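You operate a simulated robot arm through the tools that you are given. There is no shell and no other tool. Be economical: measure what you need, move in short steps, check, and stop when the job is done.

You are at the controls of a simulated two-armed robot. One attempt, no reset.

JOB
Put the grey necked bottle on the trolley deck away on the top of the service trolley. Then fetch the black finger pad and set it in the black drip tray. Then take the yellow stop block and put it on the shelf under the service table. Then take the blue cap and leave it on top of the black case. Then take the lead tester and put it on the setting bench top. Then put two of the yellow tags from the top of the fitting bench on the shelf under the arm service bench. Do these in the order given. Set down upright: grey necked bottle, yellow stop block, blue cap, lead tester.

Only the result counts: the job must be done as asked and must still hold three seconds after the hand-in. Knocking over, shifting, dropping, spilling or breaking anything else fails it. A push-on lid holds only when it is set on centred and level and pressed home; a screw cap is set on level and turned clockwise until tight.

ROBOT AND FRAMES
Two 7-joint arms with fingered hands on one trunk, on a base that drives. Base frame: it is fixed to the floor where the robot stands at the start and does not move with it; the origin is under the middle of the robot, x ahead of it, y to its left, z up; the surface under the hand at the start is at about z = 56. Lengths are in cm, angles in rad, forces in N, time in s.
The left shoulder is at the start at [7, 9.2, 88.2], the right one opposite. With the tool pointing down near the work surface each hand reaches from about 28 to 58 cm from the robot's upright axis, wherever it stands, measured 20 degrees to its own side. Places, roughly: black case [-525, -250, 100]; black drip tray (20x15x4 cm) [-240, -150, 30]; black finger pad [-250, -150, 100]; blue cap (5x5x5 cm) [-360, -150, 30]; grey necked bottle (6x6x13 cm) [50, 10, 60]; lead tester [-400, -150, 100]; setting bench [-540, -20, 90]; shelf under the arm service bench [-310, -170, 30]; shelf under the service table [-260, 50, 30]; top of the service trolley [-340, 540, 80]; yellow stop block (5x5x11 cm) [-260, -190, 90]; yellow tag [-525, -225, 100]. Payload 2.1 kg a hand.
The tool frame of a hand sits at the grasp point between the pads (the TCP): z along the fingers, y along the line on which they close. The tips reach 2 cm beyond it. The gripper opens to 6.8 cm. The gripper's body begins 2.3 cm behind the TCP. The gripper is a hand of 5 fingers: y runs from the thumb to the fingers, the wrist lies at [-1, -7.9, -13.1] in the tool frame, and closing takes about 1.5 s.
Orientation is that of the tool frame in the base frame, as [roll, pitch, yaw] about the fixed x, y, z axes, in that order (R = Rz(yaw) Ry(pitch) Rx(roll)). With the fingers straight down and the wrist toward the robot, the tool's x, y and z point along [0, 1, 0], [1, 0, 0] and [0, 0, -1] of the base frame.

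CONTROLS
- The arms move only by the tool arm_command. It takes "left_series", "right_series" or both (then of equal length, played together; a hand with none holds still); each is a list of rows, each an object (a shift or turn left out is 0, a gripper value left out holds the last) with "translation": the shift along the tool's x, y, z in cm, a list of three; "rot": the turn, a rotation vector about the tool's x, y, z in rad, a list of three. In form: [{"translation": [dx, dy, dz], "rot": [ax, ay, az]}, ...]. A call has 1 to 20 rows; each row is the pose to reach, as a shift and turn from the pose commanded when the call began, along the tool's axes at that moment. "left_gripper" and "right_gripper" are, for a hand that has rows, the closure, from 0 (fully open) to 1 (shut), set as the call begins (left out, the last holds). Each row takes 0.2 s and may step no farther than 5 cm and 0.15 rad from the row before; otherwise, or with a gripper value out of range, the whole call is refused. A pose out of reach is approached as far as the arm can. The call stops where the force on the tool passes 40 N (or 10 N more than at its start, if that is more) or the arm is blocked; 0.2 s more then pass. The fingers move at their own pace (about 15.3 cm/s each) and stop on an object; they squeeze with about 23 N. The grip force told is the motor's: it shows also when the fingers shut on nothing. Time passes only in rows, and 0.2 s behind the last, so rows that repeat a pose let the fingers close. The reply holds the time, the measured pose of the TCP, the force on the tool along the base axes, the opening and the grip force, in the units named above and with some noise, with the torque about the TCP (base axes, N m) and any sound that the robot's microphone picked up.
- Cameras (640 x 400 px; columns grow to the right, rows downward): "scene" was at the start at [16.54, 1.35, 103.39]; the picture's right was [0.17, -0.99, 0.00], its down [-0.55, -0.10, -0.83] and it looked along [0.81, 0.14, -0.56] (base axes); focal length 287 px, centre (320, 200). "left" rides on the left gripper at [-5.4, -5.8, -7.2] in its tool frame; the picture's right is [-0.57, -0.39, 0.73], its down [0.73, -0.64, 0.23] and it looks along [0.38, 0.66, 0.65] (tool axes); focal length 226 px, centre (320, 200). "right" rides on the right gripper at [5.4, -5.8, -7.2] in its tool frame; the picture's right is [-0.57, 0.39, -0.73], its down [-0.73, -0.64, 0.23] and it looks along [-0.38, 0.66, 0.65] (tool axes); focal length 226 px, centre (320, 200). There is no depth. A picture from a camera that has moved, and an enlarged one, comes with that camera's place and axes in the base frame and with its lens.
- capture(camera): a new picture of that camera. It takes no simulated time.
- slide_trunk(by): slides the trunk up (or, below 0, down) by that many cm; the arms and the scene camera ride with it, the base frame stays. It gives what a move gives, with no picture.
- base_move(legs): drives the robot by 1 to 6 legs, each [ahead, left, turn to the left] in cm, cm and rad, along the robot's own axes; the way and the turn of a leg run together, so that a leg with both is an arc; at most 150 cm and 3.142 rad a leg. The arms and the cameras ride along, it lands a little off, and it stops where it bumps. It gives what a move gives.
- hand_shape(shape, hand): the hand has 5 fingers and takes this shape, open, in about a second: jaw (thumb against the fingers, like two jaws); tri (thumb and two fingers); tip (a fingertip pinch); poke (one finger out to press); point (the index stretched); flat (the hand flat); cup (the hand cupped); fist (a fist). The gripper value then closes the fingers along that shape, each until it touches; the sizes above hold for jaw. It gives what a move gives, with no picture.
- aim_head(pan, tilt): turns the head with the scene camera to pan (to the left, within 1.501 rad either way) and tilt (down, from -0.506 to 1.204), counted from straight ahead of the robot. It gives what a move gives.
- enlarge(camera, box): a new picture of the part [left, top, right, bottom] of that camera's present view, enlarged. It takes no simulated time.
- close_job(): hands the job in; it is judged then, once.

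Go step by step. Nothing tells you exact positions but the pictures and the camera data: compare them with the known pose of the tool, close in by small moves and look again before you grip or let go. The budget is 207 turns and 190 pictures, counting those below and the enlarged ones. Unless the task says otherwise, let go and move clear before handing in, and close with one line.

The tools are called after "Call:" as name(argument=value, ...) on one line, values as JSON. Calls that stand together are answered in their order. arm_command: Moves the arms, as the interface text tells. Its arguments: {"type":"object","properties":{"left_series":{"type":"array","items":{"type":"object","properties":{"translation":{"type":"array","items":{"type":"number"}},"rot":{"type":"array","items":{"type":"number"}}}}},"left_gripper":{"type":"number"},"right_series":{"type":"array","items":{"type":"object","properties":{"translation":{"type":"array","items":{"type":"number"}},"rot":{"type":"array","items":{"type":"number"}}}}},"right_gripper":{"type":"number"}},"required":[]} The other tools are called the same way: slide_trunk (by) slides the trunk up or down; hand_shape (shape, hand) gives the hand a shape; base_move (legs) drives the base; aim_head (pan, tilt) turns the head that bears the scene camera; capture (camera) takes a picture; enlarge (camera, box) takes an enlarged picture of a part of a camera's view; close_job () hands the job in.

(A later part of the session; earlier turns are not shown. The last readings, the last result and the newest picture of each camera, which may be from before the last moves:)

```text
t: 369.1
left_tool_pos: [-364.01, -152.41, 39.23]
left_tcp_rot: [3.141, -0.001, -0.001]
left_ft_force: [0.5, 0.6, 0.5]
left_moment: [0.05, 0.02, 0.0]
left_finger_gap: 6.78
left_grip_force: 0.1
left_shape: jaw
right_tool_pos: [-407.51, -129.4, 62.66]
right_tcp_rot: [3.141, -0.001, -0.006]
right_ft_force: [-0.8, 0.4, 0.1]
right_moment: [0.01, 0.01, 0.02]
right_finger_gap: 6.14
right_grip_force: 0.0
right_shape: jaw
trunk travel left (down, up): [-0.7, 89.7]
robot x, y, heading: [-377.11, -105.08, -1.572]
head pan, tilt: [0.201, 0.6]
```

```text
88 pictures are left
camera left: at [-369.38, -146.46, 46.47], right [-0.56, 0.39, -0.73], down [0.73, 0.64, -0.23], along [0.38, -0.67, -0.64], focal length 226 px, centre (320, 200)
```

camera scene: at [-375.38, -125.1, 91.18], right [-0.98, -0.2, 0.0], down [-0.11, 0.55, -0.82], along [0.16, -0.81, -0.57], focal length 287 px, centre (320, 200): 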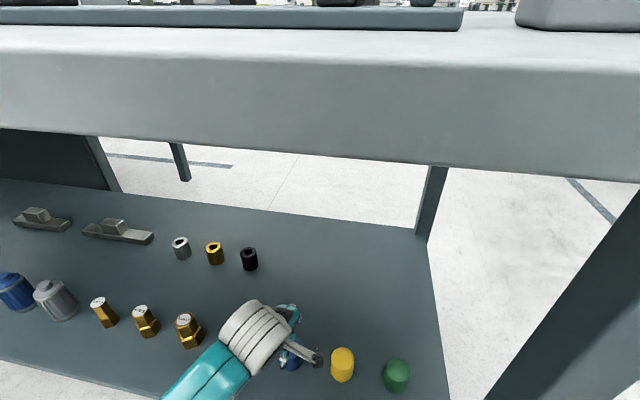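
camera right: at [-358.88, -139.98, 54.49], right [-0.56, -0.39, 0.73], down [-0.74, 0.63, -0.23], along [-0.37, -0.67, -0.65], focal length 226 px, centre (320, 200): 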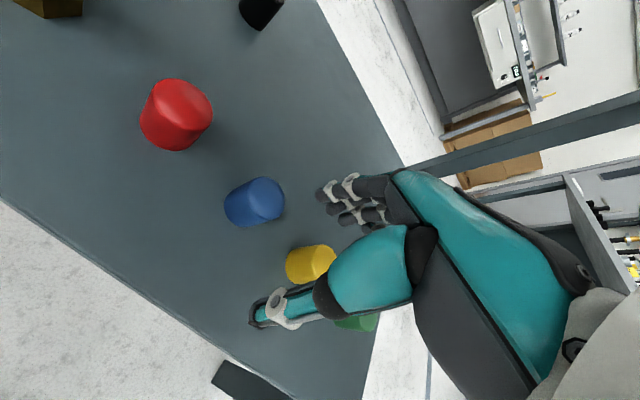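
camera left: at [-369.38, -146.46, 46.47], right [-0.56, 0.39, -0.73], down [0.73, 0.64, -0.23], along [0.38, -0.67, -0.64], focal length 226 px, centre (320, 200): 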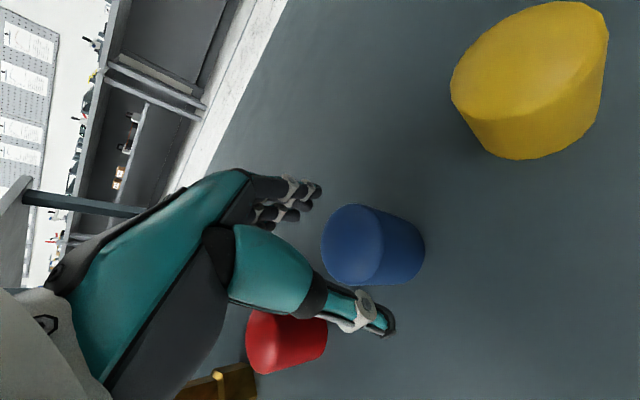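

Call:
arm_command(left_series=[{"translation": [0.1, 0.2, 1.5]}, {"translation": [0.1, 0.2, 3]}, {"translation": [0.1, 0.2, 4]}, {"translation": [0.1, 0.2, 4]}])

Call:
capture(camera="left")

```text
t: 370.1
left_tool_pos: [-363.83, -152.58, 35.21]
left_tcp_rot: [3.14, 0.0, -0.004]
left_ft_force: [0.0, 0.1, 0.1]
left_moment: [-0.01, -0.02, 0.03]
left_finger_gap: 6.79
left_grip_force: 0.0
left_shape: jaw
right_tool_pos: [-407.69, -129.42, 62.75]
right_tcp_rot: [3.141, -0.001, -0.006]
right_ft_force: [-0.6, -0.8, 0.3]
right_moment: [-0.01, -0.03, 0.03]
right_finger_gap: 6.11
right_grip_force: 0.1
right_shape: jaw
trunk travel left (down, up): [-0.7, 89.7]
robot x, y, heading: [-377.46, -105.26, -1.575]
head pan, tilt: [0.201, 0.6]
```

```text
87 pictures are left
camera left: at [-369.25, -146.69, 42.47], right [-0.56, 0.39, -0.73], down [0.73, 0.64, -0.23], along [0.38, -0.67, -0.64], focal length 226 px, centre (320, 200)
```

left: 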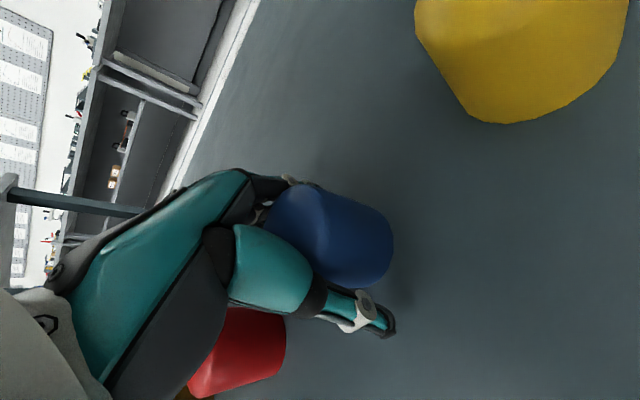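

Call:
arm_command(left_series=[{}, {}, {}, {}, {}, {}, {}, {}], left_gripper=1)

Call:
arm_command(left_series=[{"translation": [0, 0, -2]}, {"translation": [0, 0, -5]}, {"translation": [0, 0, -8]}, {"translation": [0, 0, -10]}, {"translation": [0, 0, -10]}])

Call:
capture(camera="left")

```text
t: 371.9
left_tool_pos: [-363.86, -152.57, 35.15]
left_tcp_rot: [3.14, -0.001, -0.004]
left_ft_force: [0.9, -0.2, 0.8]
left_moment: [-0.01, 0.01, 0.02]
left_finger_gap: 3.63
left_grip_force: 23.0
left_shape: jaw
right_tool_pos: [-407.58, -129.41, 62.74]
right_tcp_rot: [3.14, -0.001, -0.005]
right_ft_force: [0.6, 0.0, -0.1]
right_moment: [0.0, 0.01, -0.02]
right_finger_gap: 6.09
right_grip_force: 0.1
right_shape: jaw
trunk travel left (down, up): [-0.7, 89.7]
robot x, y, heading: [-377.06, -105.25, -1.572]
head pan, tilt: [0.201, 0.6]
```

```text
t: 373.1
left_tool_pos: [-363.92, -152.7, 45.32]
left_tcp_rot: [3.139, -0.002, -0.001]
left_ft_force: [-0.5, -0.1, 0.4]
left_moment: [0.0, 0.01, 0.0]
left_finger_gap: 3.6
left_grip_force: 23.1
left_shape: jaw
right_tool_pos: [-407.59, -129.45, 62.79]
right_tcp_rot: [3.14, 0.001, -0.005]
right_ft_force: [0.5, -0.9, -0.5]
right_moment: [0.01, -0.02, 0.01]
right_finger_gap: 6.1
right_grip_force: 0.1
right_shape: jaw
trunk travel left (down, up): [-0.7, 89.7]
robot x, y, heading: [-377.19, -104.71, -1.57]
head pan, tilt: [0.201, 0.6]
```

```text
86 pictures are left
camera left: at [-369.29, -146.77, 52.59], right [-0.56, 0.39, -0.73], down [0.73, 0.64, -0.23], along [0.38, -0.67, -0.64], focal length 226 px, centre (320, 200)
```

left: 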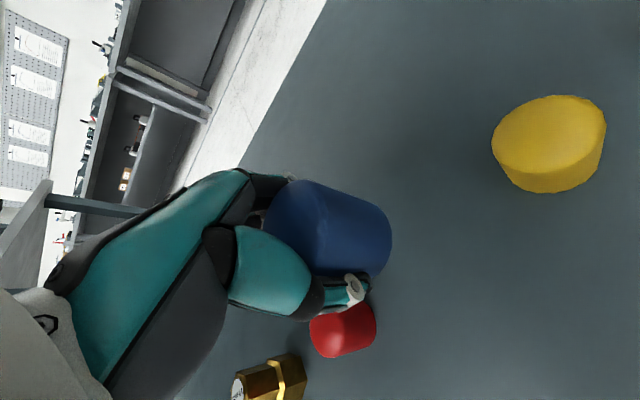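

Cap held. I'll back out, raise the trunk, turn west and travel to the fitting bench where the black case stands.

Call:
base_move(legs=[[-48, 0, 0]])

Call:
slide_trunk(by=40)

Call:
slide_trunk(by=22)

Call:
base_move(legs=[[0, 0, -0.8], [0, 0, -0.77], [70, 0, 0], [0, 100, 0], [0, 70, 0]])

Call:
aim_head(pan=0, tilt=0.7)

Call:
capture(camera="scene")

```text
t: 376.0
left_tool_pos: [-363.85, -105.03, 45.23]
left_tcp_rot: [3.14, -0.003, -0.007]
left_ft_force: [1.5, 0.3, -2.4]
left_moment: [0.02, 0.01, -0.01]
left_finger_gap: 3.6
left_grip_force: 23.1
left_shape: jaw
right_tool_pos: [-407.58, -81.47, 62.6]
right_tcp_rot: [3.14, 0.0, -0.01]
right_ft_force: [-0.2, 1.2, -0.6]
right_moment: [0.01, 0.03, 0.01]
right_finger_gap: 6.09
right_grip_force: 0.0
right_shape: jaw
trunk travel left (down, up): [-0.7, 89.7]
robot x, y, heading: [-377.0, -57.57, -1.581]
head pan, tilt: [0.201, 0.6]
```

```text
t: 379.8
left_tool_pos: [-363.77, -105.02, 85.35]
left_tcp_rot: [3.14, -0.002, -0.008]
left_ft_force: [-0.3, -0.7, -0.5]
left_moment: [0.01, -0.02, 0.02]
left_finger_gap: 3.59
left_grip_force: 22.7
left_shape: jaw
right_tool_pos: [-407.51, -81.49, 102.68]
right_tcp_rot: [3.14, 0.001, -0.011]
right_ft_force: [0.2, -0.8, 0.6]
right_moment: [0.01, 0.03, 0.03]
right_finger_gap: 6.1
right_grip_force: 0.0
right_shape: jaw
trunk travel left (down, up): [-40.7, 49.7]
robot x, y, heading: [-377.18, -57.33, -1.58]
head pan, tilt: [0.201, 0.6]
```

```text
t: 382.1
left_tool_pos: [-363.93, -105.06, 107.24]
left_tcp_rot: [3.141, -0.001, -0.007]
left_ft_force: [-0.5, 1.0, 0.0]
left_moment: [-0.02, -0.02, 0.04]
left_finger_gap: 3.58
left_grip_force: 23.2
left_shape: jaw
right_tool_pos: [-407.53, -81.5, 124.66]
right_tcp_rot: [3.139, -0.001, -0.01]
right_ft_force: [-0.1, -0.2, 0.4]
right_moment: [0.01, 0.0, 0.02]
right_finger_gap: 6.11
right_grip_force: 0.1
right_shape: jaw
trunk travel left (down, up): [-62.7, 27.7]
robot x, y, heading: [-377.06, -57.08, -1.577]
head pan, tilt: [0.201, 0.6]
```

```text
t: 398.3
left_tool_pos: [-497.48, -236.74, 107.39]
left_tcp_rot: [3.141, 0.001, -1.595]
left_ft_force: [-0.6, -0.3, -0.3]
left_moment: [0.02, -0.01, 0.02]
left_finger_gap: 3.51
left_grip_force: 23.0
left_shape: jaw
right_tool_pos: [-473.21, -193.53, 124.62]
right_tcp_rot: [3.139, -0.001, -1.599]
right_ft_force: [0.3, 0.6, -0.9]
right_moment: [0.02, -0.02, 0.04]
right_finger_gap: 6.08
right_grip_force: 0.0
right_shape: jaw
trunk travel left (down, up): [-62.7, 27.7]
robot x, y, heading: [-449.06, -224.57, 3.121]
head pan, tilt: [0.201, 0.6]
```

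```text
t: 399.0
left_tool_pos: [-497.47, -236.89, 107.3]
left_tcp_rot: [3.14, -0.001, -1.595]
left_ft_force: [-0.4, -0.2, -0.4]
left_moment: [-0.01, 0.02, 0.01]
left_finger_gap: 3.56
left_grip_force: 22.9
left_shape: jaw
right_tool_pos: [-473.25, -193.61, 124.68]
right_tcp_rot: [3.139, 0.0, -1.599]
right_ft_force: [-0.2, -0.8, 0.1]
right_moment: [0.03, -0.01, -0.01]
right_finger_gap: 6.11
right_grip_force: 0.1
right_shape: jaw
trunk travel left (down, up): [-62.7, 27.7]
robot x, y, heading: [-449.33, -224.49, 3.116]
head pan, tilt: [0.0, 0.7]
```

```text
85 pictures are left
camera scene: at [-459.45, -224.61, 153.13], right [0.02, 1.0, 0.0], down [0.64, -0.01, -0.77], along [-0.76, 0.02, -0.64], focal length 287 px, centre (320, 200)
```

scene: 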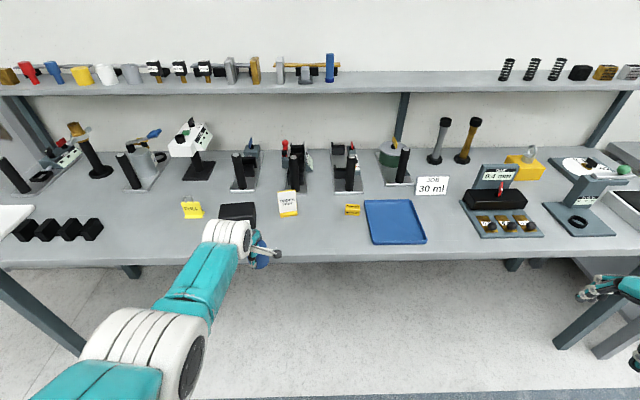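

The black case is right behind my hand at (238, 212) in the picture; yellow tags stand nearby. Zooming in.

Call:
enlarge(camera="scene", box=[160, 140, 460, 280])

Call:
capture(camera="left")

```text
2.13 times, centred on (310, 210) of scene
camera zoom: at [-459.45, -224.61, 153.13], right [0.02, 1.0, 0.0], down [0.64, -0.01, -0.77], along [-0.76, 0.02, -0.64], focal length 612 px, centre (341, 179)
```

zoom: 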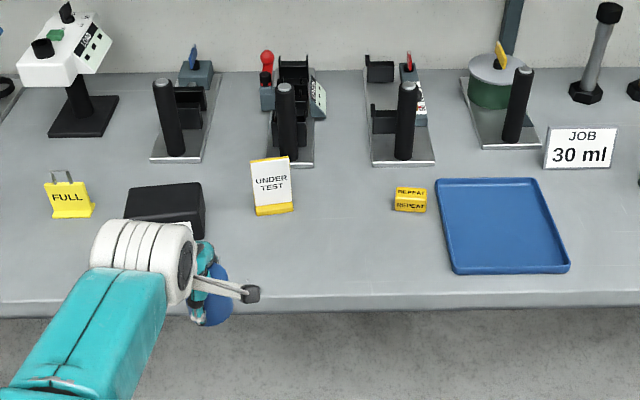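

```text
83 pictures are left
camera left: at [-491.42, -231.35, 114.56], right [0.4, 0.56, -0.73], down [0.62, -0.75, -0.23], along [-0.67, -0.36, -0.64], focal length 226 px, centre (320, 200)
```

left: 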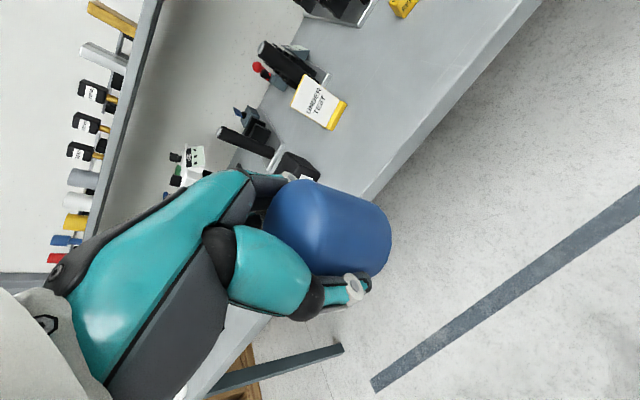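

I'll edge in so the cap comes over the case, with the hand still high.

Call:
base_move(legs=[[0, 10, 0.025], [20, 0, 0]])

Call:
capture(camera="left")

Call:
aim_head(pan=0, tilt=0.9)

Call:
capture(camera="scene")

```text
t: 401.4
left_tool_pos: [-517.11, -248.1, 107.26]
left_tcp_rot: [3.138, -0.001, -1.565]
left_ft_force: [-0.3, 0.0, 0.3]
left_moment: [0.0, 0.0, -0.02]
left_finger_gap: 3.54
left_grip_force: 22.9
left_shape: jaw
right_tool_pos: [-494.19, -204.24, 124.61]
right_tcp_rot: [3.142, 0.0, -1.572]
right_ft_force: [-0.1, 0.1, 0.9]
right_moment: [-0.01, -0.03, 0.01]
right_finger_gap: 6.12
right_grip_force: 0.0
right_shape: jaw
trunk travel left (down, up): [-62.7, 27.7]
robot x, y, heading: [-469.34, -234.65, -3.144]
head pan, tilt: [0.0, 0.7]
```

```text
82 pictures are left
camera left: at [-511.31, -242.57, 114.53], right [0.38, 0.57, -0.73], down [0.64, -0.73, -0.23], along [-0.66, -0.38, -0.65], focal length 226 px, centre (320, 200)
```

left: 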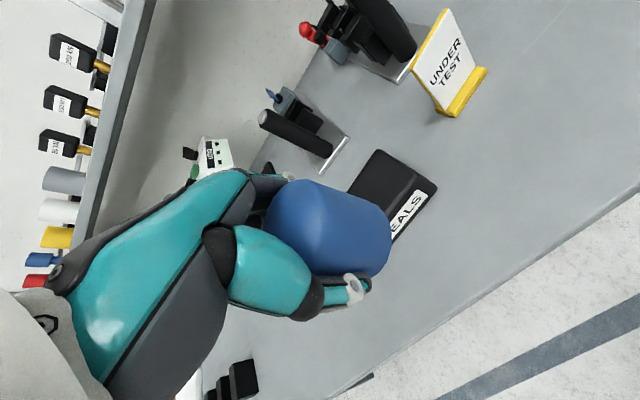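

```text
t: 402.1
left_tool_pos: [-517.07, -248.25, 107.37]
left_tcp_rot: [3.14, -0.003, -1.567]
left_ft_force: [-0.2, -1.1, -0.6]
left_moment: [-0.02, 0.0, 0.0]
left_finger_gap: 3.56
left_grip_force: 23.1
left_shape: jaw
right_tool_pos: [-494.08, -204.28, 124.64]
right_tcp_rot: [3.14, 0.0, -1.57]
right_ft_force: [1.2, -0.6, 0.0]
right_moment: [0.03, 0.02, 0.03]
right_finger_gap: 6.1
right_grip_force: 0.1
right_shape: jaw
trunk travel left (down, up): [-62.7, 27.7]
robot x, y, heading: [-469.32, -234.95, -3.144]
head pan, tilt: [0.0, 0.901]
```

```text
81 pictures are left
camera scene: at [-478.53, -234.94, 151.51], right [0.0, 1.0, 0.0], down [0.78, 0.0, -0.62], along [-0.62, 0.0, -0.78], focal length 287 px, centre (320, 200)
```

scene: 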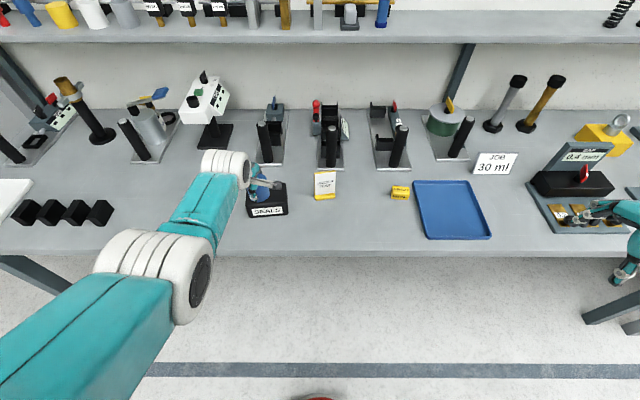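

The case top centre is at about [-526, -249, 94]. I'll raise the arm, lower the trunk by the same, and step 5 cm closer for reach.

Call:
arm_command(left_series=[{"translation": [0, 0, -4]}, {"translation": [0, 0, -8]}, {"translation": [0, 0, -12]}, {"translation": [0, 0, -15]}, {"translation": [0, 0, -15]}])

Call:
slide_trunk(by=-18)

Call:
base_move(legs=[[5, 0, 0]])

Call:
arm_command(left_series=[{"translation": [-0.5, 2, 0]}, {"translation": [-0.7, 4, 0]}, {"translation": [-0.7, 4, 0]}])

Call:
capture(camera="left")

Call:
enlarge(camera="scene", box=[180, 100, 380, 240])

```text
t: 403.3
left_tool_pos: [-517.06, -248.11, 122.05]
left_tcp_rot: [3.141, -0.003, -1.568]
left_ft_force: [0.9, 0.0, 0.4]
left_moment: [0.01, 0.0, -0.02]
left_finger_gap: 3.52
left_grip_force: 23.4
left_shape: jaw
right_tool_pos: [-494.06, -204.23, 124.62]
right_tcp_rot: [3.141, 0.0, -1.571]
right_ft_force: [0.5, 0.0, 0.7]
right_moment: [-0.02, 0.02, -0.02]
right_finger_gap: 6.11
right_grip_force: 0.0
right_shape: jaw
trunk travel left (down, up): [-62.7, 27.7]
robot x, y, heading: [-469.42, -234.91, -3.142]
head pan, tilt: [0.0, 0.901]
```

```text
t: 405.3
left_tool_pos: [-516.95, -248.13, 104.32]
left_tcp_rot: [3.142, 0.0, -1.566]
left_ft_force: [0.3, 0.4, -0.1]
left_moment: [0.03, -0.02, 0.01]
left_finger_gap: 3.51
left_grip_force: 22.5
left_shape: jaw
right_tool_pos: [-494.05, -204.38, 106.76]
right_tcp_rot: [3.139, 0.0, -1.569]
right_ft_force: [0.2, -0.3, 0.3]
right_moment: [0.0, 0.01, 0.01]
right_finger_gap: 6.13
right_grip_force: 0.0
right_shape: jaw
trunk travel left (down, up): [-44.7, 45.7]
robot x, y, heading: [-469.36, -234.76, -3.14]
head pan, tilt: [0.0, 0.901]
```

```text
t: 406.2
left_tool_pos: [-522.06, -248.13, 104.28]
left_tcp_rot: [3.139, -0.002, -1.567]
left_ft_force: [-0.1, 0.7, -0.8]
left_moment: [0.0, -0.02, 0.0]
left_finger_gap: 3.53
left_grip_force: 22.8
left_shape: jaw
right_tool_pos: [-499.05, -204.39, 106.74]
right_tcp_rot: [-3.141, 0.0, -1.568]
right_ft_force: [0.4, -0.5, 0.5]
right_moment: [0.0, -0.01, -0.02]
right_finger_gap: 6.09
right_grip_force: 0.0
right_shape: jaw
trunk travel left (down, up): [-44.7, 45.7]
robot x, y, heading: [-474.06, -234.66, -3.137]
head pan, tilt: [0.0, 0.901]
```

```text
t: 407.0
left_tool_pos: [-526.19, -247.5, 104.29]
left_tcp_rot: [3.141, 0.0, -1.567]
left_ft_force: [0.0, -0.4, 0.0]
left_moment: [-0.03, -0.03, -0.03]
left_finger_gap: 3.53
left_grip_force: 23.1
left_shape: jaw
right_tool_pos: [-499.13, -204.2, 106.56]
right_tcp_rot: [3.14, 0.0, -1.568]
right_ft_force: [-0.7, -0.5, 0.5]
right_moment: [-0.03, -0.01, -0.02]
right_finger_gap: 6.08
right_grip_force: 0.0
right_shape: jaw
trunk travel left (down, up): [-44.7, 45.7]
robot x, y, heading: [-474.49, -234.57, -3.131]
head pan, tilt: [0.0, 0.901]
```

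```text
80 pictures are left
camera left: at [-520.37, -241.97, 111.59], right [0.38, 0.57, -0.73], down [0.64, -0.73, -0.23], along [-0.66, -0.38, -0.64], focal length 226 px, centre (320, 200)
```

left: 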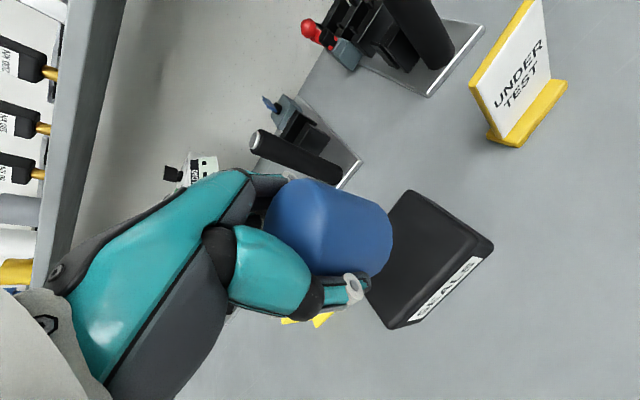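

```text
2.86 times, centred on (280, 170) of scene
camera zoom: at [-484.67, -234.98, 133.46], right [0.0, 1.0, 0.0], down [0.78, 0.0, -0.62], along [-0.62, 0.0, -0.78], focal length 819 px, centre (434, 286)
```

zoom: 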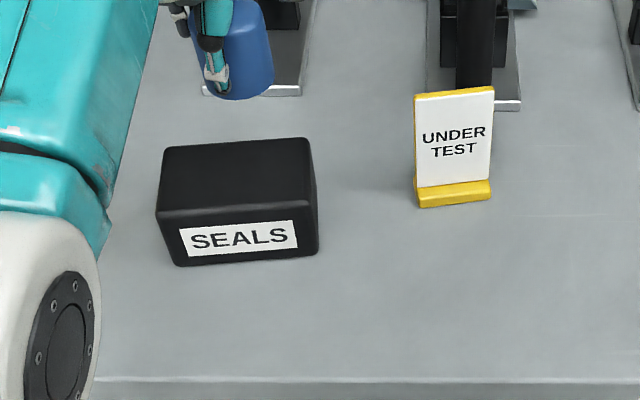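

The case top is at z 92.4, centred at [-527.5, -249.2]. Centring the cap and lowering.

Call:
arm_command(left_series=[{"translation": [1.7, 1.3, 1]}, {"translation": [1.7, 1.3, 4]}, {"translation": [1.7, 1.3, 6]}, {"translation": [1.7, 1.3, 7]}, {"translation": [1.7, 1.3, 7]}])

Call:
enlarge(camera="scene", box=[180, 100, 380, 240])

Call:
capture(camera="left")

```text
t: 408.2
left_tool_pos: [-526.49, -249.33, 97.53]
left_tcp_rot: [3.138, -0.002, -1.565]
left_ft_force: [0.0, 0.4, 0.0]
left_moment: [0.01, -0.01, -0.03]
left_finger_gap: 3.49
left_grip_force: 22.9
left_shape: jaw
left hand out of reach, approached as far as the arm can: row 2, 3, 4, 5
right_tool_pos: [-499.02, -204.3, 106.7]
right_tcp_rot: [3.14, -0.001, -1.568]
right_ft_force: [-0.6, 0.1, 0.0]
right_moment: [-0.01, 0.01, 0.0]
right_finger_gap: 6.12
right_grip_force: 0.1
right_shape: jaw
trunk travel left (down, up): [-44.7, 45.7]
robot x, y, heading: [-474.52, -235.33, -3.132]
head pan, tilt: [0.0, 0.901]
```

```text
2.86 times, centred on (280, 170) of scene
camera zoom: at [-484.67, -234.97, 133.46], right [0.0, 1.0, 0.0], down [0.78, 0.0, -0.62], along [-0.62, 0.0, -0.78], focal length 819 px, centre (434, 286)
```

zoom: 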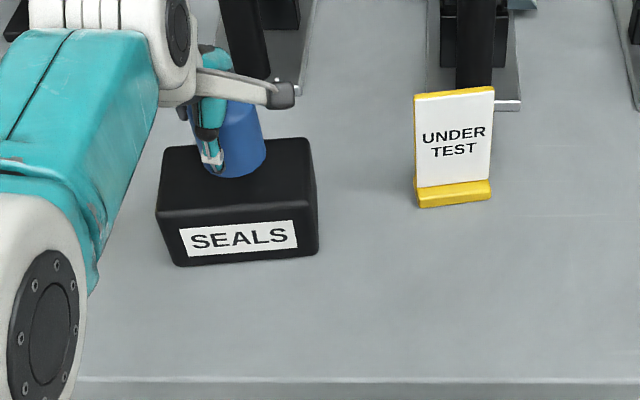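

```text
77 pictures are left
camera left: at [-520.65, -243.69, 104.79], right [0.38, 0.57, -0.73], down [0.64, -0.73, -0.23], along [-0.66, -0.38, -0.64], focal length 226 px, centre (320, 200)
```

left: 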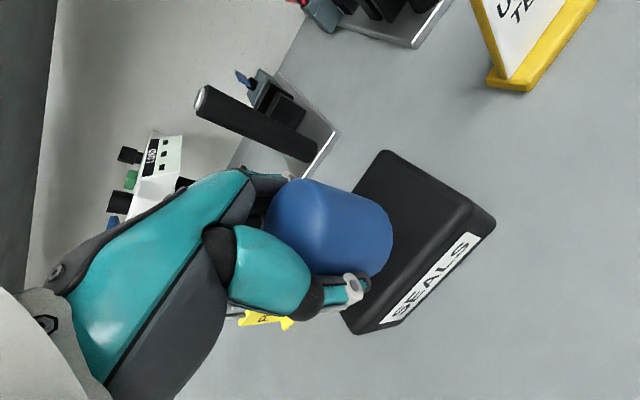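

Call:
base_move(legs=[[1.5, 0, 0]])

Call:
enlarge(camera="scene", box=[180, 100, 380, 240])

```text
t: 409.0
left_tool_pos: [-528.07, -249.34, 97.47]
left_tcp_rot: [3.139, -0.002, -1.564]
left_ft_force: [0.4, 0.5, -0.1]
left_moment: [-0.01, 0.0, -0.02]
left_finger_gap: 3.51
left_grip_force: 23.3
left_shape: jaw
right_tool_pos: [-500.72, -204.28, 106.64]
right_tcp_rot: [3.141, 0.0, -1.569]
right_ft_force: [0.2, -0.9, 0.4]
right_moment: [0.0, -0.02, 0.03]
right_finger_gap: 6.08
right_grip_force: 0.0
right_shape: jaw
trunk travel left (down, up): [-44.7, 45.7]
robot x, y, heading: [-476.03, -234.6, -3.134]
head pan, tilt: [0.0, 0.901]
```

```text
2.86 times, centred on (280, 170) of scene
camera zoom: at [-486.21, -234.99, 133.45], right [-0.01, 1.0, 0.0], down [0.78, 0.0, -0.62], along [-0.62, 0.0, -0.78], focal length 819 px, centre (434, 286)
```

zoom: 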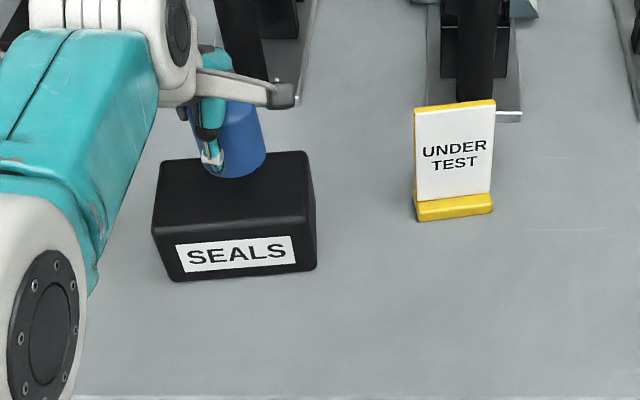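

Call:
arm_command(left_series=[{"translation": [0, -0.5, 0.5]}, {"translation": [0, -0.8, 1]}, {"translation": [0, -0.8, 1.4]}, {"translation": [0, -0.8, 1.8]}, {"translation": [0, -0.8, 1.8]}])

```text
t: 410.2
left_tool_pos: [-527.21, -249.27, 95.74]
left_tcp_rot: [3.141, -0.003, -1.566]
left_ft_force: [0.7, -0.5, -0.8]
left_moment: [0.02, 0.0, 0.03]
left_finger_gap: 3.49
left_grip_force: 23.8
left_shape: jaw
right_tool_pos: [-500.4, -204.31, 106.69]
right_tcp_rot: [3.139, -0.001, -1.57]
right_ft_force: [-0.1, -0.1, 0.1]
right_moment: [0.0, 0.03, 0.02]
right_finger_gap: 6.09
right_grip_force: 0.1
right_shape: jaw
trunk travel left (down, up): [-44.7, 45.7]
robot x, y, heading: [-475.76, -234.53, -3.135]
head pan, tilt: [0.0, 0.901]
```

Call:
arm_command(left_series=[{"translation": [0, 0, 0.3]}, {"translation": [0, 0, 0.6]}, {"translation": [0, 0, 0.8]}, {"translation": [0, 0, 0.8]}])

Call:
enlarge(camera="scene", box=[180, 100, 380, 240])

```text
t: 411.2
left_tool_pos: [-527.16, -249.38, 94.95]
left_tcp_rot: [3.14, -0.002, -1.566]
left_ft_force: [-0.1, 0.6, -1.4]
left_moment: [0.01, -0.02, 0.01]
left_finger_gap: 3.47
left_grip_force: 23.2
left_shape: jaw
right_tool_pos: [-500.67, -204.29, 106.65]
right_tcp_rot: [3.14, 0.0, -1.57]
right_ft_force: [-0.1, -0.1, -0.6]
right_moment: [0.0, 0.01, 0.0]
right_finger_gap: 6.11
right_grip_force: 0.1
right_shape: jaw
trunk travel left (down, up): [-44.7, 45.7]
robot x, y, heading: [-475.91, -234.83, -3.136]
head pan, tilt: [0.0, 0.901]
```

```text
2.86 times, centred on (280, 170) of scene
camera zoom: at [-486.16, -234.99, 133.46], right [-0.01, 1.0, 0.0], down [0.78, 0.0, -0.62], along [-0.62, 0.0, -0.78], focal length 819 px, centre (434, 286)
```

zoom: 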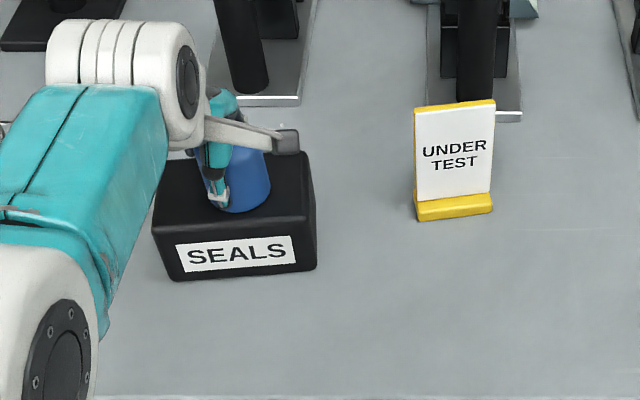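

Call:
arm_command(left_series=[{"translation": [0, 0, 0.25]}, {"translation": [0, 0, 0.5]}, {"translation": [0, 0, 0.75]}, {"translation": [0, 0, 1.0]}, {"translation": [0, 0, 1.0]}])

```text
t: 412.6
left_tool_pos: [-527.11, -249.32, 94.41]
left_tcp_rot: [3.123, -0.002, -1.567]
left_ft_force: [0.2, -1.6, 20.6]
left_moment: [0.01, -0.14, 0.03]
left_finger_gap: 3.57
left_grip_force: 23.0
left_shape: jaw
right_tool_pos: [-500.35, -204.29, 106.66]
right_tcp_rot: [3.139, -0.001, -1.567]
right_ft_force: [-0.1, 0.0, 0.6]
right_moment: [-0.01, -0.01, 0.02]
right_finger_gap: 6.1
right_grip_force: 0.1
right_shape: jaw
trunk travel left (down, up): [-44.7, 45.7]
robot x, y, heading: [-476.09, -234.58, -3.132]
head pan, tilt: [0.0, 0.901]
stopped in row 5 (left hand): the force on the tool passed its limit at 40 N (the readings are from after the stop); the commanded pose is now the measured one
```

Contact on the case. Easing off a touch and opening.

Call:
arm_command(left_series=[{"translation": [0, 0, -0.1]}, {"translation": [0, 0, -0.2]}, {"translation": [0, 0, -0.2]}])

Call:
arm_command(left_series=[{}, {}, {}, {}, {}, {}, {}], left_gripper=0.1)

Call:
enlarge(camera="scene", box=[180, 100, 380, 240])

```text
t: 413.4
left_tool_pos: [-527.07, -249.37, 94.32]
left_tcp_rot: [3.13, -0.002, -1.565]
left_ft_force: [-5.8, -2.2, 20.7]
left_moment: [-0.05, 0.01, 0.06]
left_finger_gap: 3.57
left_grip_force: 23.2
left_shape: jaw
right_tool_pos: [-500.42, -204.2, 106.69]
right_tcp_rot: [3.14, 0.001, -1.569]
right_ft_force: [-0.5, -0.6, 0.0]
right_moment: [0.01, 0.0, 0.01]
right_finger_gap: 6.11
right_grip_force: 0.0
right_shape: jaw
trunk travel left (down, up): [-44.7, 45.7]
robot x, y, heading: [-476.16, -234.68, -3.131]
head pan, tilt: [0.0, 0.901]
```

```text
t: 414.9
left_tool_pos: [-527.07, -249.31, 94.17]
left_tcp_rot: [3.134, -0.002, -1.565]
left_ft_force: [0.2, 1.0, 0.0]
left_moment: [-0.02, 0.01, 0.02]
left_finger_gap: 6.11
left_grip_force: 0.0
left_shape: jaw
right_tool_pos: [-500.56, -204.37, 106.79]
right_tcp_rot: [3.14, -0.001, -1.569]
right_ft_force: [-0.6, 0.4, 0.2]
right_moment: [0.0, 0.01, 0.01]
right_finger_gap: 6.11
right_grip_force: 0.1
right_shape: jaw
trunk travel left (down, up): [-44.7, 45.7]
robot x, y, heading: [-476.39, -234.83, -3.133]
head pan, tilt: [0.0, 0.901]
```

```text
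2.86 times, centred on (280, 170) of scene
camera zoom: at [-486.16, -234.99, 133.46], right [-0.01, 1.0, 0.0], down [0.78, 0.0, -0.62], along [-0.62, 0.0, -0.78], focal length 819 px, centre (434, 286)
```

zoom: 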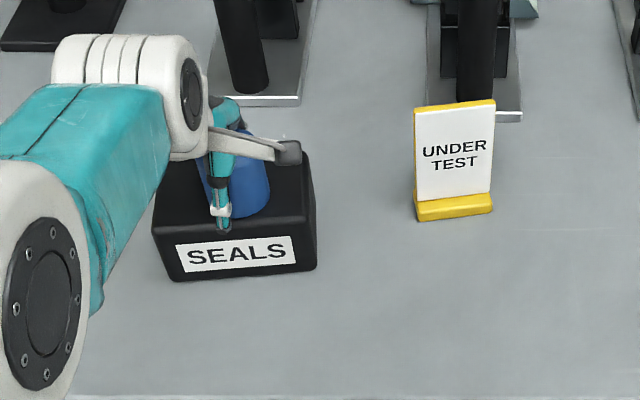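

Call:
arm_command(left_series=[{"translation": [0, 0, -1.5]}, {"translation": [0, 0, -4]}, {"translation": [0, -0.5, -7]}, {"translation": [0, -1.5, -11]}, {"translation": [0, -1.5, -11]}])

Call:
base_move(legs=[[-12, 0, 0]])

Call:
aim_head(pan=0, tilt=0.75)

Call:
capture(camera="scene")

```text
t: 416.1
left_tool_pos: [-529.08, -249.48, 105.2]
left_tcp_rot: [3.133, -0.002, -1.564]
left_ft_force: [0.4, -0.3, -0.8]
left_moment: [0.0, 0.01, -0.02]
left_finger_gap: 6.12
left_grip_force: 0.1
left_shape: jaw
left hand out of reach, approached as far as the arm can: row 1, 2, 3, 4, 5
right_tool_pos: [-500.57, -204.38, 106.73]
right_tcp_rot: [3.139, -0.001, -1.569]
right_ft_force: [0.7, -0.6, 0.8]
right_moment: [0.02, -0.02, 0.02]
right_finger_gap: 6.13
right_grip_force: 0.1
right_shape: jaw
trunk travel left (down, up): [-44.7, 45.7]
robot x, y, heading: [-475.73, -234.89, -3.137]
head pan, tilt: [0.0, 0.901]
```

```text
t: 417.4
left_tool_pos: [-517.06, -249.31, 105.24]
left_tcp_rot: [3.133, -0.001, -1.565]
left_ft_force: [0.1, -0.7, 0.5]
left_moment: [0.01, 0.03, 0.03]
left_finger_gap: 6.1
left_grip_force: 0.1
left_shape: jaw
right_tool_pos: [-488.64, -204.22, 106.7]
right_tcp_rot: [3.139, 0.0, -1.57]
right_ft_force: [1.3, -0.7, 0.3]
right_moment: [-0.01, 0.0, -0.01]
right_finger_gap: 6.11
right_grip_force: 0.1
right_shape: jaw
trunk travel left (down, up): [-44.7, 45.7]
robot x, y, heading: [-463.88, -234.77, -3.132]
head pan, tilt: [0.0, 0.901]
```

```text
t: 418.1
left_tool_pos: [-517.04, -249.4, 105.29]
left_tcp_rot: [3.134, -0.001, -1.565]
left_ft_force: [0.1, 0.0, 0.5]
left_moment: [-0.01, -0.01, -0.03]
left_finger_gap: 6.11
left_grip_force: 0.0
left_shape: jaw
right_tool_pos: [-488.63, -204.28, 106.67]
right_tcp_rot: [3.139, 0.0, -1.569]
right_ft_force: [0.1, 0.6, 0.4]
right_moment: [-0.02, 0.0, 0.02]
right_finger_gap: 6.15
right_grip_force: 0.1
right_shape: jaw
trunk travel left (down, up): [-44.7, 45.7]
robot x, y, heading: [-464.11, -234.32, -3.135]
head pan, tilt: [0.0, 0.75]
```

```text
73 pictures are left
camera scene: at [-474.94, -234.93, 134.65], right [0.0, 1.0, 0.0], down [0.68, 0.0, -0.73], along [-0.73, 0.0, -0.68], focal length 287 px, centre (320, 200)
```

scene: 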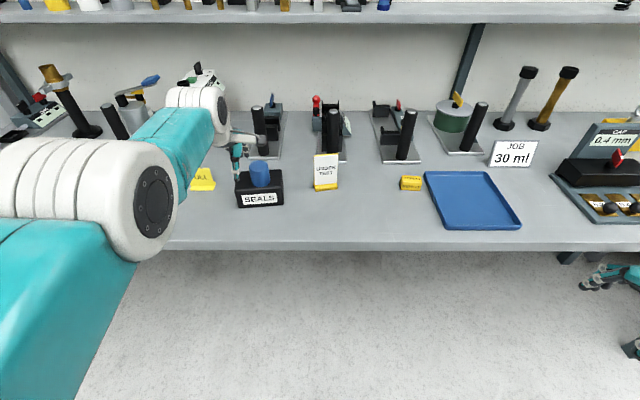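

The cap is on the case. Next the lead tester: I take it to be the grey "READY" box at the west end of the arm bench. I'll go there and face east.

Call:
base_move(legs=[[-12, -75, 0], [0, 0, -1.57], [0, 0, -1.57]])

Call:
capture(camera="scene")

```text
t: 429.8
left_tool_pos: [-399.46, -146.18, 105.17]
left_tcp_rot: [3.134, -0.002, 1.574]
left_ft_force: [-0.2, 0.1, -0.2]
left_moment: [-0.03, 0.0, 0.01]
left_finger_gap: 6.1
left_grip_force: 0.1
left_shape: jaw
right_tool_pos: [-428.13, -191.16, 106.74]
right_tcp_rot: [3.141, 0.001, 1.569]
right_ft_force: [0.4, -0.2, 0.7]
right_moment: [0.04, -0.01, -0.03]
right_finger_gap: 6.12
right_grip_force: 0.1
right_shape: jaw
trunk travel left (down, up): [-44.7, 45.7]
robot x, y, heading: [-452.74, -160.89, -0.0]
head pan, tilt: [0.0, 0.75]
```

```text
72 pictures are left
camera scene: at [-441.9, -160.84, 134.65], right [0.0, -1.0, 0.0], down [-0.68, 0.0, -0.73], along [0.73, 0.0, -0.68], focal length 287 px, centre (320, 200)
```

scene: 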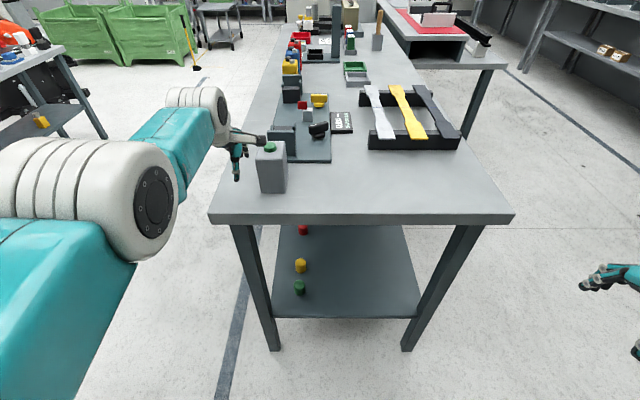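

Call:
enlarge(camera="scene", box=[210, 110, 350, 220])

Call:
capture(camera="left")

```text
3.64 times, centred on (280, 165) of scene
camera zoom: at [-441.9, -160.84, 134.65], right [0.0, -1.0, 0.0], down [-0.68, 0.0, -0.73], along [0.73, 0.0, -0.68], focal length 1043 px, centre (466, 327)
```

zoom: 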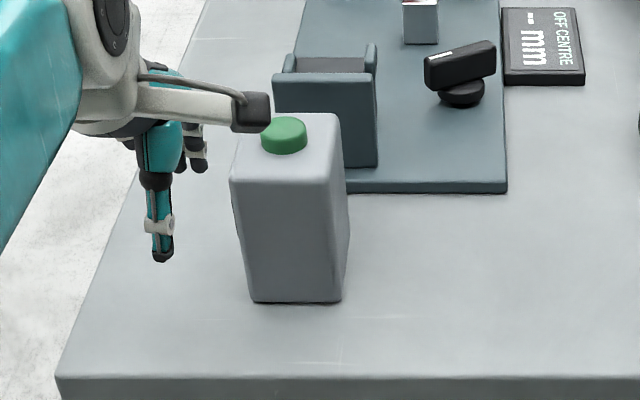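

```text
70 pictures are left
camera left: at [-405.32, -151.56, 112.42], right [-0.38, -0.57, -0.73], down [-0.64, 0.73, -0.23], along [0.67, 0.38, -0.64], focal length 226 px, centre (320, 200)
```

left: 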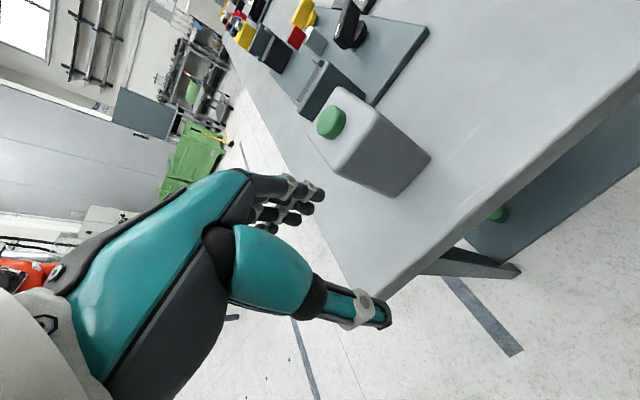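

The tester is about 7 x 5.9 x 10 cm with a green button on top, at [-387, -149.5]; it is narrow along y. I'll approach from the aisle facing south, so the fingers close along y.

Call:
base_move(legs=[[0, 88, 0], [53, 0, 0], [0, 0, -0.8], [0, 0, -0.77]])

Call:
aim_head(pan=0.2, tilt=0.7)

Call:
capture(camera="scene")

Call:
capture(camera="left")

```text
t: 441.3
left_tool_pos: [-385.88, -123.77, 105.26]
left_tcp_rot: [3.133, -0.002, 0.005]
left_ft_force: [-0.3, 0.1, 0.2]
left_moment: [-0.01, -0.02, 0.02]
left_finger_gap: 6.1
left_grip_force: 0.0
left_shape: jaw
right_tool_pos: [-431.07, -95.28, 106.76]
right_tcp_rot: [-3.141, 0.0, 0.003]
right_ft_force: [0.6, -0.2, 0.1]
right_moment: [-0.05, -0.02, 0.0]
right_finger_gap: 6.08
right_grip_force: 0.0
right_shape: jaw
trunk travel left (down, up): [-44.7, 45.7]
robot x, y, heading: [-400.27, -70.55, -1.57]
head pan, tilt: [0.0, 0.75]
```

```text
t: 442.1
left_tool_pos: [-385.85, -123.77, 105.15]
left_tcp_rot: [3.131, -0.002, 0.004]
left_ft_force: [0.3, 0.3, -0.7]
left_moment: [0.05, -0.01, -0.01]
left_finger_gap: 6.12
left_grip_force: 0.0
left_shape: jaw
right_tool_pos: [-430.91, -95.26, 106.74]
right_tcp_rot: [3.139, 0.001, 0.0]
right_ft_force: [-0.7, -0.9, 1.0]
right_moment: [0.02, 0.01, -0.01]
right_finger_gap: 6.11
right_grip_force: 0.0
right_shape: jaw
trunk travel left (down, up): [-44.7, 45.7]
robot x, y, heading: [-400.58, -70.53, -1.567]
head pan, tilt: [0.201, 0.7]
```

```text
69 pictures are left
camera scene: at [-398.9, -81.64, 135.07], right [-0.98, -0.2, 0.0], down [-0.13, 0.63, -0.76], along [0.16, -0.75, -0.64], focal length 287 px, centre (320, 200)
```

scene: 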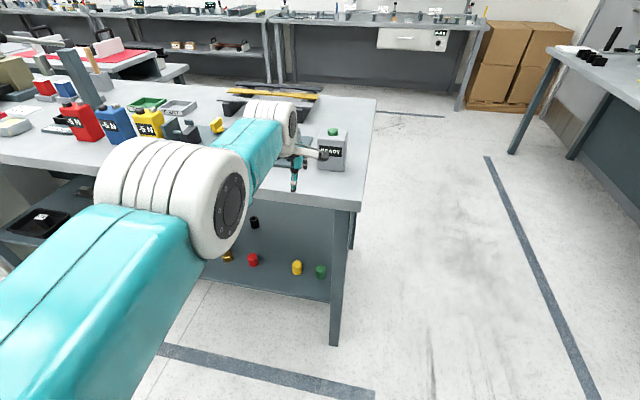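

```text
68 pictures are left
camera left: at [-391.33, -117.78, 112.42], right [-0.57, 0.38, -0.73], down [0.73, 0.64, -0.23], along [0.38, -0.67, -0.64], focal length 226 px, centre (320, 200)
```

left: 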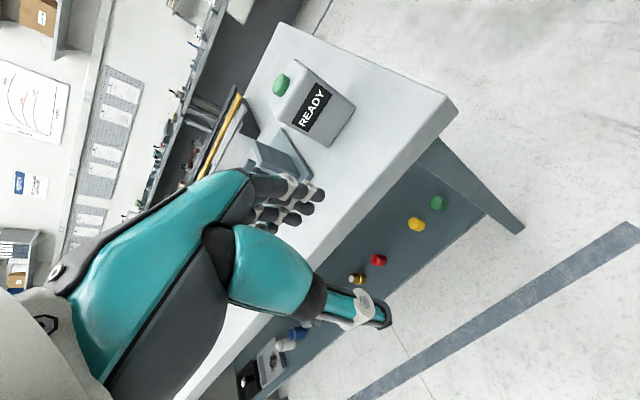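

The tester's centre is about [-387.6, -149.8]. I'll pull the left arm in a bit, open it fully, and drive in.

Call:
arm_command(left_series=[{"translation": [0, -3, -1]}, {"translation": [0, -6, -3]}, {"translation": [0, -7.5, -4]}, {"translation": [0, -7.5, -4]}], left_gripper=0)

Call:
base_move(legs=[[32, 0, 0]])

Call:
capture(camera="left")

Call:
enlarge(camera="scene", box=[220, 100, 420, 240])

```text
t: 443.1
left_tool_pos: [-385.89, -123.76, 108.94]
left_tcp_rot: [3.133, -0.003, 0.006]
left_ft_force: [-0.3, 0.1, 0.4]
left_moment: [-0.03, 0.02, 0.03]
left_finger_gap: 6.77
left_grip_force: 0.0
left_shape: jaw
left hand out of reach, approached as far as the arm can: row 1, 2, 3, 4
right_tool_pos: [-431.08, -95.31, 106.76]
right_tcp_rot: [3.141, 0.0, 0.002]
right_ft_force: [0.3, -0.4, -1.1]
right_moment: [0.01, 0.03, -0.02]
right_finger_gap: 6.12
right_grip_force: 0.1
right_shape: jaw
trunk travel left (down, up): [-44.7, 45.7]
robot x, y, heading: [-400.21, -70.76, -1.566]
head pan, tilt: [0.201, 0.7]
```

```text
t: 445.2
left_tool_pos: [-385.59, -155.44, 108.89]
left_tcp_rot: [3.132, -0.003, 0.006]
left_ft_force: [-0.5, -0.6, 0.0]
left_moment: [-0.03, 0.04, 0.01]
left_finger_gap: 6.78
left_grip_force: 0.0
left_shape: jaw
right_tool_pos: [-430.81, -127.0, 106.73]
right_tcp_rot: [3.141, -0.001, 0.003]
right_ft_force: [0.0, -0.1, -0.4]
right_moment: [0.0, -0.01, 0.01]
right_finger_gap: 6.1
right_grip_force: 0.0
right_shape: jaw
trunk travel left (down, up): [-44.7, 45.7]
robot x, y, heading: [-400.5, -102.3, -1.559]
head pan, tilt: [0.201, 0.7]
```

```text
67 pictures are left
camera left: at [-391.06, -149.47, 116.11], right [-0.57, 0.38, -0.73], down [0.73, 0.64, -0.23], along [0.38, -0.67, -0.64], focal length 226 px, centre (320, 200)
```

left: 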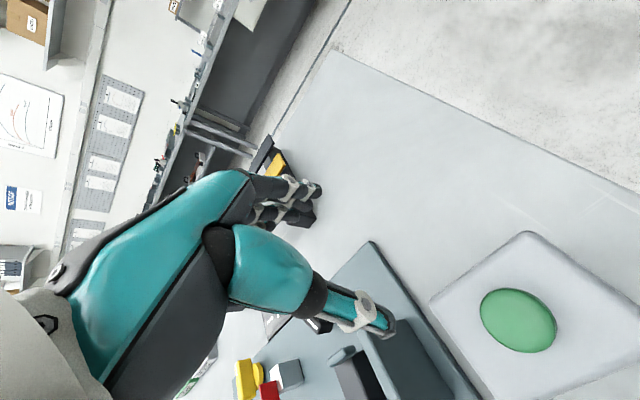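

```text
2.86 times, centred on (320, 170) of scene
camera zoom: at [-398.7, -113.28, 135.07], right [-0.98, -0.21, 0.0], down [-0.13, 0.63, -0.76], along [0.16, -0.75, -0.64], focal length 819 px, centre (320, 286)
```

zoom: 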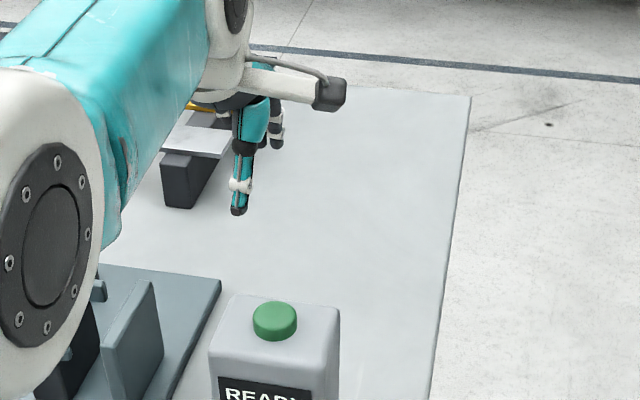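

Call:
arm_command(left_series=[{"translation": [-1, -4, 0]}, {"translation": [-2.3, -8, 0]}, {"translation": [-2.3, -8, 0]}, {"translation": [-2.3, -8, 0]}])

```text
t: 446.2
left_tool_pos: [-387.88, -155.36, 109.04]
left_tcp_rot: [3.133, 0.0, 0.005]
left_ft_force: [1.1, -0.6, -0.7]
left_moment: [-0.02, -0.03, -0.03]
left_finger_gap: 6.8
left_grip_force: 0.0
left_shape: jaw
left hand out of reach, approached as far as the arm can: row 1, 2, 3, 4
right_tool_pos: [-430.77, -126.88, 106.74]
right_tcp_rot: [3.139, 0.0, 0.003]
right_ft_force: [-0.7, -0.7, -0.6]
right_moment: [0.01, 0.01, 0.0]
right_finger_gap: 6.1
right_grip_force: 0.0
right_shape: jaw
trunk travel left (down, up): [-44.7, 45.7]
robot x, y, heading: [-400.23, -102.17, -1.566]
head pan, tilt: [0.201, 0.7]
```

Call:
arm_command(left_series=[{"translation": [0, -3, 0]}, {"translation": [0, -6, 0]}, {"translation": [0, -6, 0]}, {"translation": [0, -6, 0]}])

```text
t: 447.2
left_tool_pos: [-387.84, -155.22, 109.03]
left_tcp_rot: [3.133, -0.002, 0.007]
left_ft_force: [0.5, 0.4, -0.7]
left_moment: [0.0, -0.01, -0.01]
left_finger_gap: 6.79
left_grip_force: 0.0
left_shape: jaw
left hand out of reach, approached as far as the arm can: row 1, 2, 3, 4
right_tool_pos: [-430.83, -126.91, 106.67]
right_tcp_rot: [3.141, -0.001, 0.004]
right_ft_force: [-0.1, -0.2, -0.3]
right_moment: [-0.01, 0.01, 0.03]
right_finger_gap: 6.1
right_grip_force: 0.1
right_shape: jaw
trunk travel left (down, up): [-44.7, 45.7]
robot x, y, heading: [-400.61, -101.98, -1.564]
head pan, tilt: [0.201, 0.7]
```

The arm seems stuck in an awkward configuration. I'll back the base off and re-pose the arm in free space.

Call:
base_move(legs=[[-34, 0, 0]])

Call:
arm_command(left_series=[{"translation": [0, 0, 4]}, {"translation": [0, 0, 8]}, {"translation": [0, 0, 12]}, {"translation": [0, 0, 12]}])

Call:
arm_command(left_series=[{"translation": [0, -2, 0]}, {"translation": [0, -4, 0]}, {"translation": [0, -4, 0]}])

```text
t: 449.4
left_tool_pos: [-388.07, -121.5, 109.0]
left_tcp_rot: [3.133, -0.001, 0.006]
left_ft_force: [-0.5, 0.4, -0.6]
left_moment: [0.01, 0.04, -0.01]
left_finger_gap: 6.8
left_grip_force: 0.0
left_shape: jaw
right_tool_pos: [-431.07, -93.12, 106.63]
right_tcp_rot: [3.139, -0.001, 0.006]
right_ft_force: [0.0, -0.2, -1.0]
right_moment: [0.02, 0.01, 0.0]
right_finger_gap: 6.12
right_grip_force: 0.0
right_shape: jaw
trunk travel left (down, up): [-44.7, 45.7]
robot x, y, heading: [-400.46, -68.66, -1.564]
head pan, tilt: [0.201, 0.7]
```

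```text
t: 450.4
left_tool_pos: [-387.94, -120.36, 97.2]
left_tcp_rot: [3.133, 0.0, 0.007]
left_ft_force: [-0.4, -0.7, -0.4]
left_moment: [0.03, -0.01, 0.01]
left_finger_gap: 6.78
left_grip_force: 0.0
left_shape: jaw
left hand out of reach, approached as far as the arm can: row 2, 3, 4
right_tool_pos: [-430.95, -93.04, 106.69]
right_tcp_rot: [3.14, 0.0, 0.003]
right_ft_force: [-0.2, -0.7, 0.1]
right_moment: [0.0, -0.01, 0.0]
right_finger_gap: 6.12
right_grip_force: 0.1
right_shape: jaw
trunk travel left (down, up): [-44.7, 45.7]
robot x, y, heading: [-400.66, -68.44, -1.563]
head pan, tilt: [0.201, 0.7]
```

```text
t: 451.2
left_tool_pos: [-388.19, -120.0, 96.56]
left_tcp_rot: [3.134, -0.002, 0.008]
left_ft_force: [0.0, 0.1, 0.1]
left_moment: [0.03, -0.01, 0.01]
left_finger_gap: 6.79
left_grip_force: 0.0
left_shape: jaw
left hand out of reach, approached as far as the arm can: row 1, 2, 3
right_tool_pos: [-430.91, -93.01, 106.7]
right_tcp_rot: [3.14, -0.001, 0.004]
right_ft_force: [-0.4, -0.2, -0.3]
right_moment: [-0.01, 0.03, 0.0]
right_finger_gap: 6.11
right_grip_force: 0.0
right_shape: jaw
trunk travel left (down, up): [-44.7, 45.7]
robot x, y, heading: [-400.39, -68.52, -1.564]
head pan, tilt: [0.201, 0.7]
```

Call:
arm_command(left_series=[{"translation": [3, -4, -2], "rot": [0, 0, 0.1]}, {"translation": [6, -8, -2], "rot": [0.1, 0, 0.15]}, {"translation": [6, -12, 0], "rot": [0.1, 0, 0.1]}, {"translation": [4, -16, 0], "rot": [0, 0, 0]}, {"translation": [3, -16, 0]}, {"translation": [3, -16, 0]}])

Call:
aim_head(pan=0.4, tilt=0.7)

Call:
capture(camera="scene")

```text
refused: row 1 steps farther than a row can; nothing moved
```

```text
t: 451.9
left_tool_pos: [-388.19, -120.01, 96.45]
left_tcp_rot: [3.136, -0.002, 0.007]
left_ft_force: [-0.1, 0.4, -0.1]
left_moment: [0.05, 0.01, 0.02]
left_finger_gap: 6.81
left_grip_force: 0.1
left_shape: jaw
right_tool_pos: [-431.06, -93.09, 106.59]
right_tcp_rot: [3.14, 0.001, 0.004]
right_ft_force: [0.1, 0.3, -0.6]
right_moment: [0.02, -0.01, 0.03]
right_finger_gap: 6.12
right_grip_force: 0.0
right_shape: jaw
trunk travel left (down, up): [-44.7, 45.7]
robot x, y, heading: [-400.46, -68.53, -1.567]
head pan, tilt: [0.4, 0.7]
```

```text
65 pictures are left
camera scene: at [-397.32, -78.86, 135.07], right [-0.92, -0.39, 0.0], down [-0.25, 0.59, -0.76], along [0.3, -0.7, -0.64], focal length 287 px, centre (320, 200)
```

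scene: 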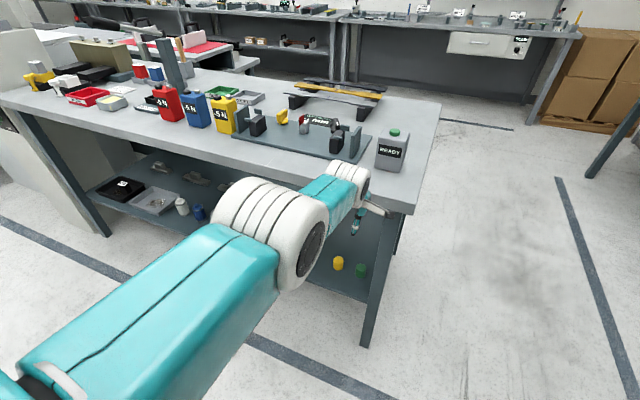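

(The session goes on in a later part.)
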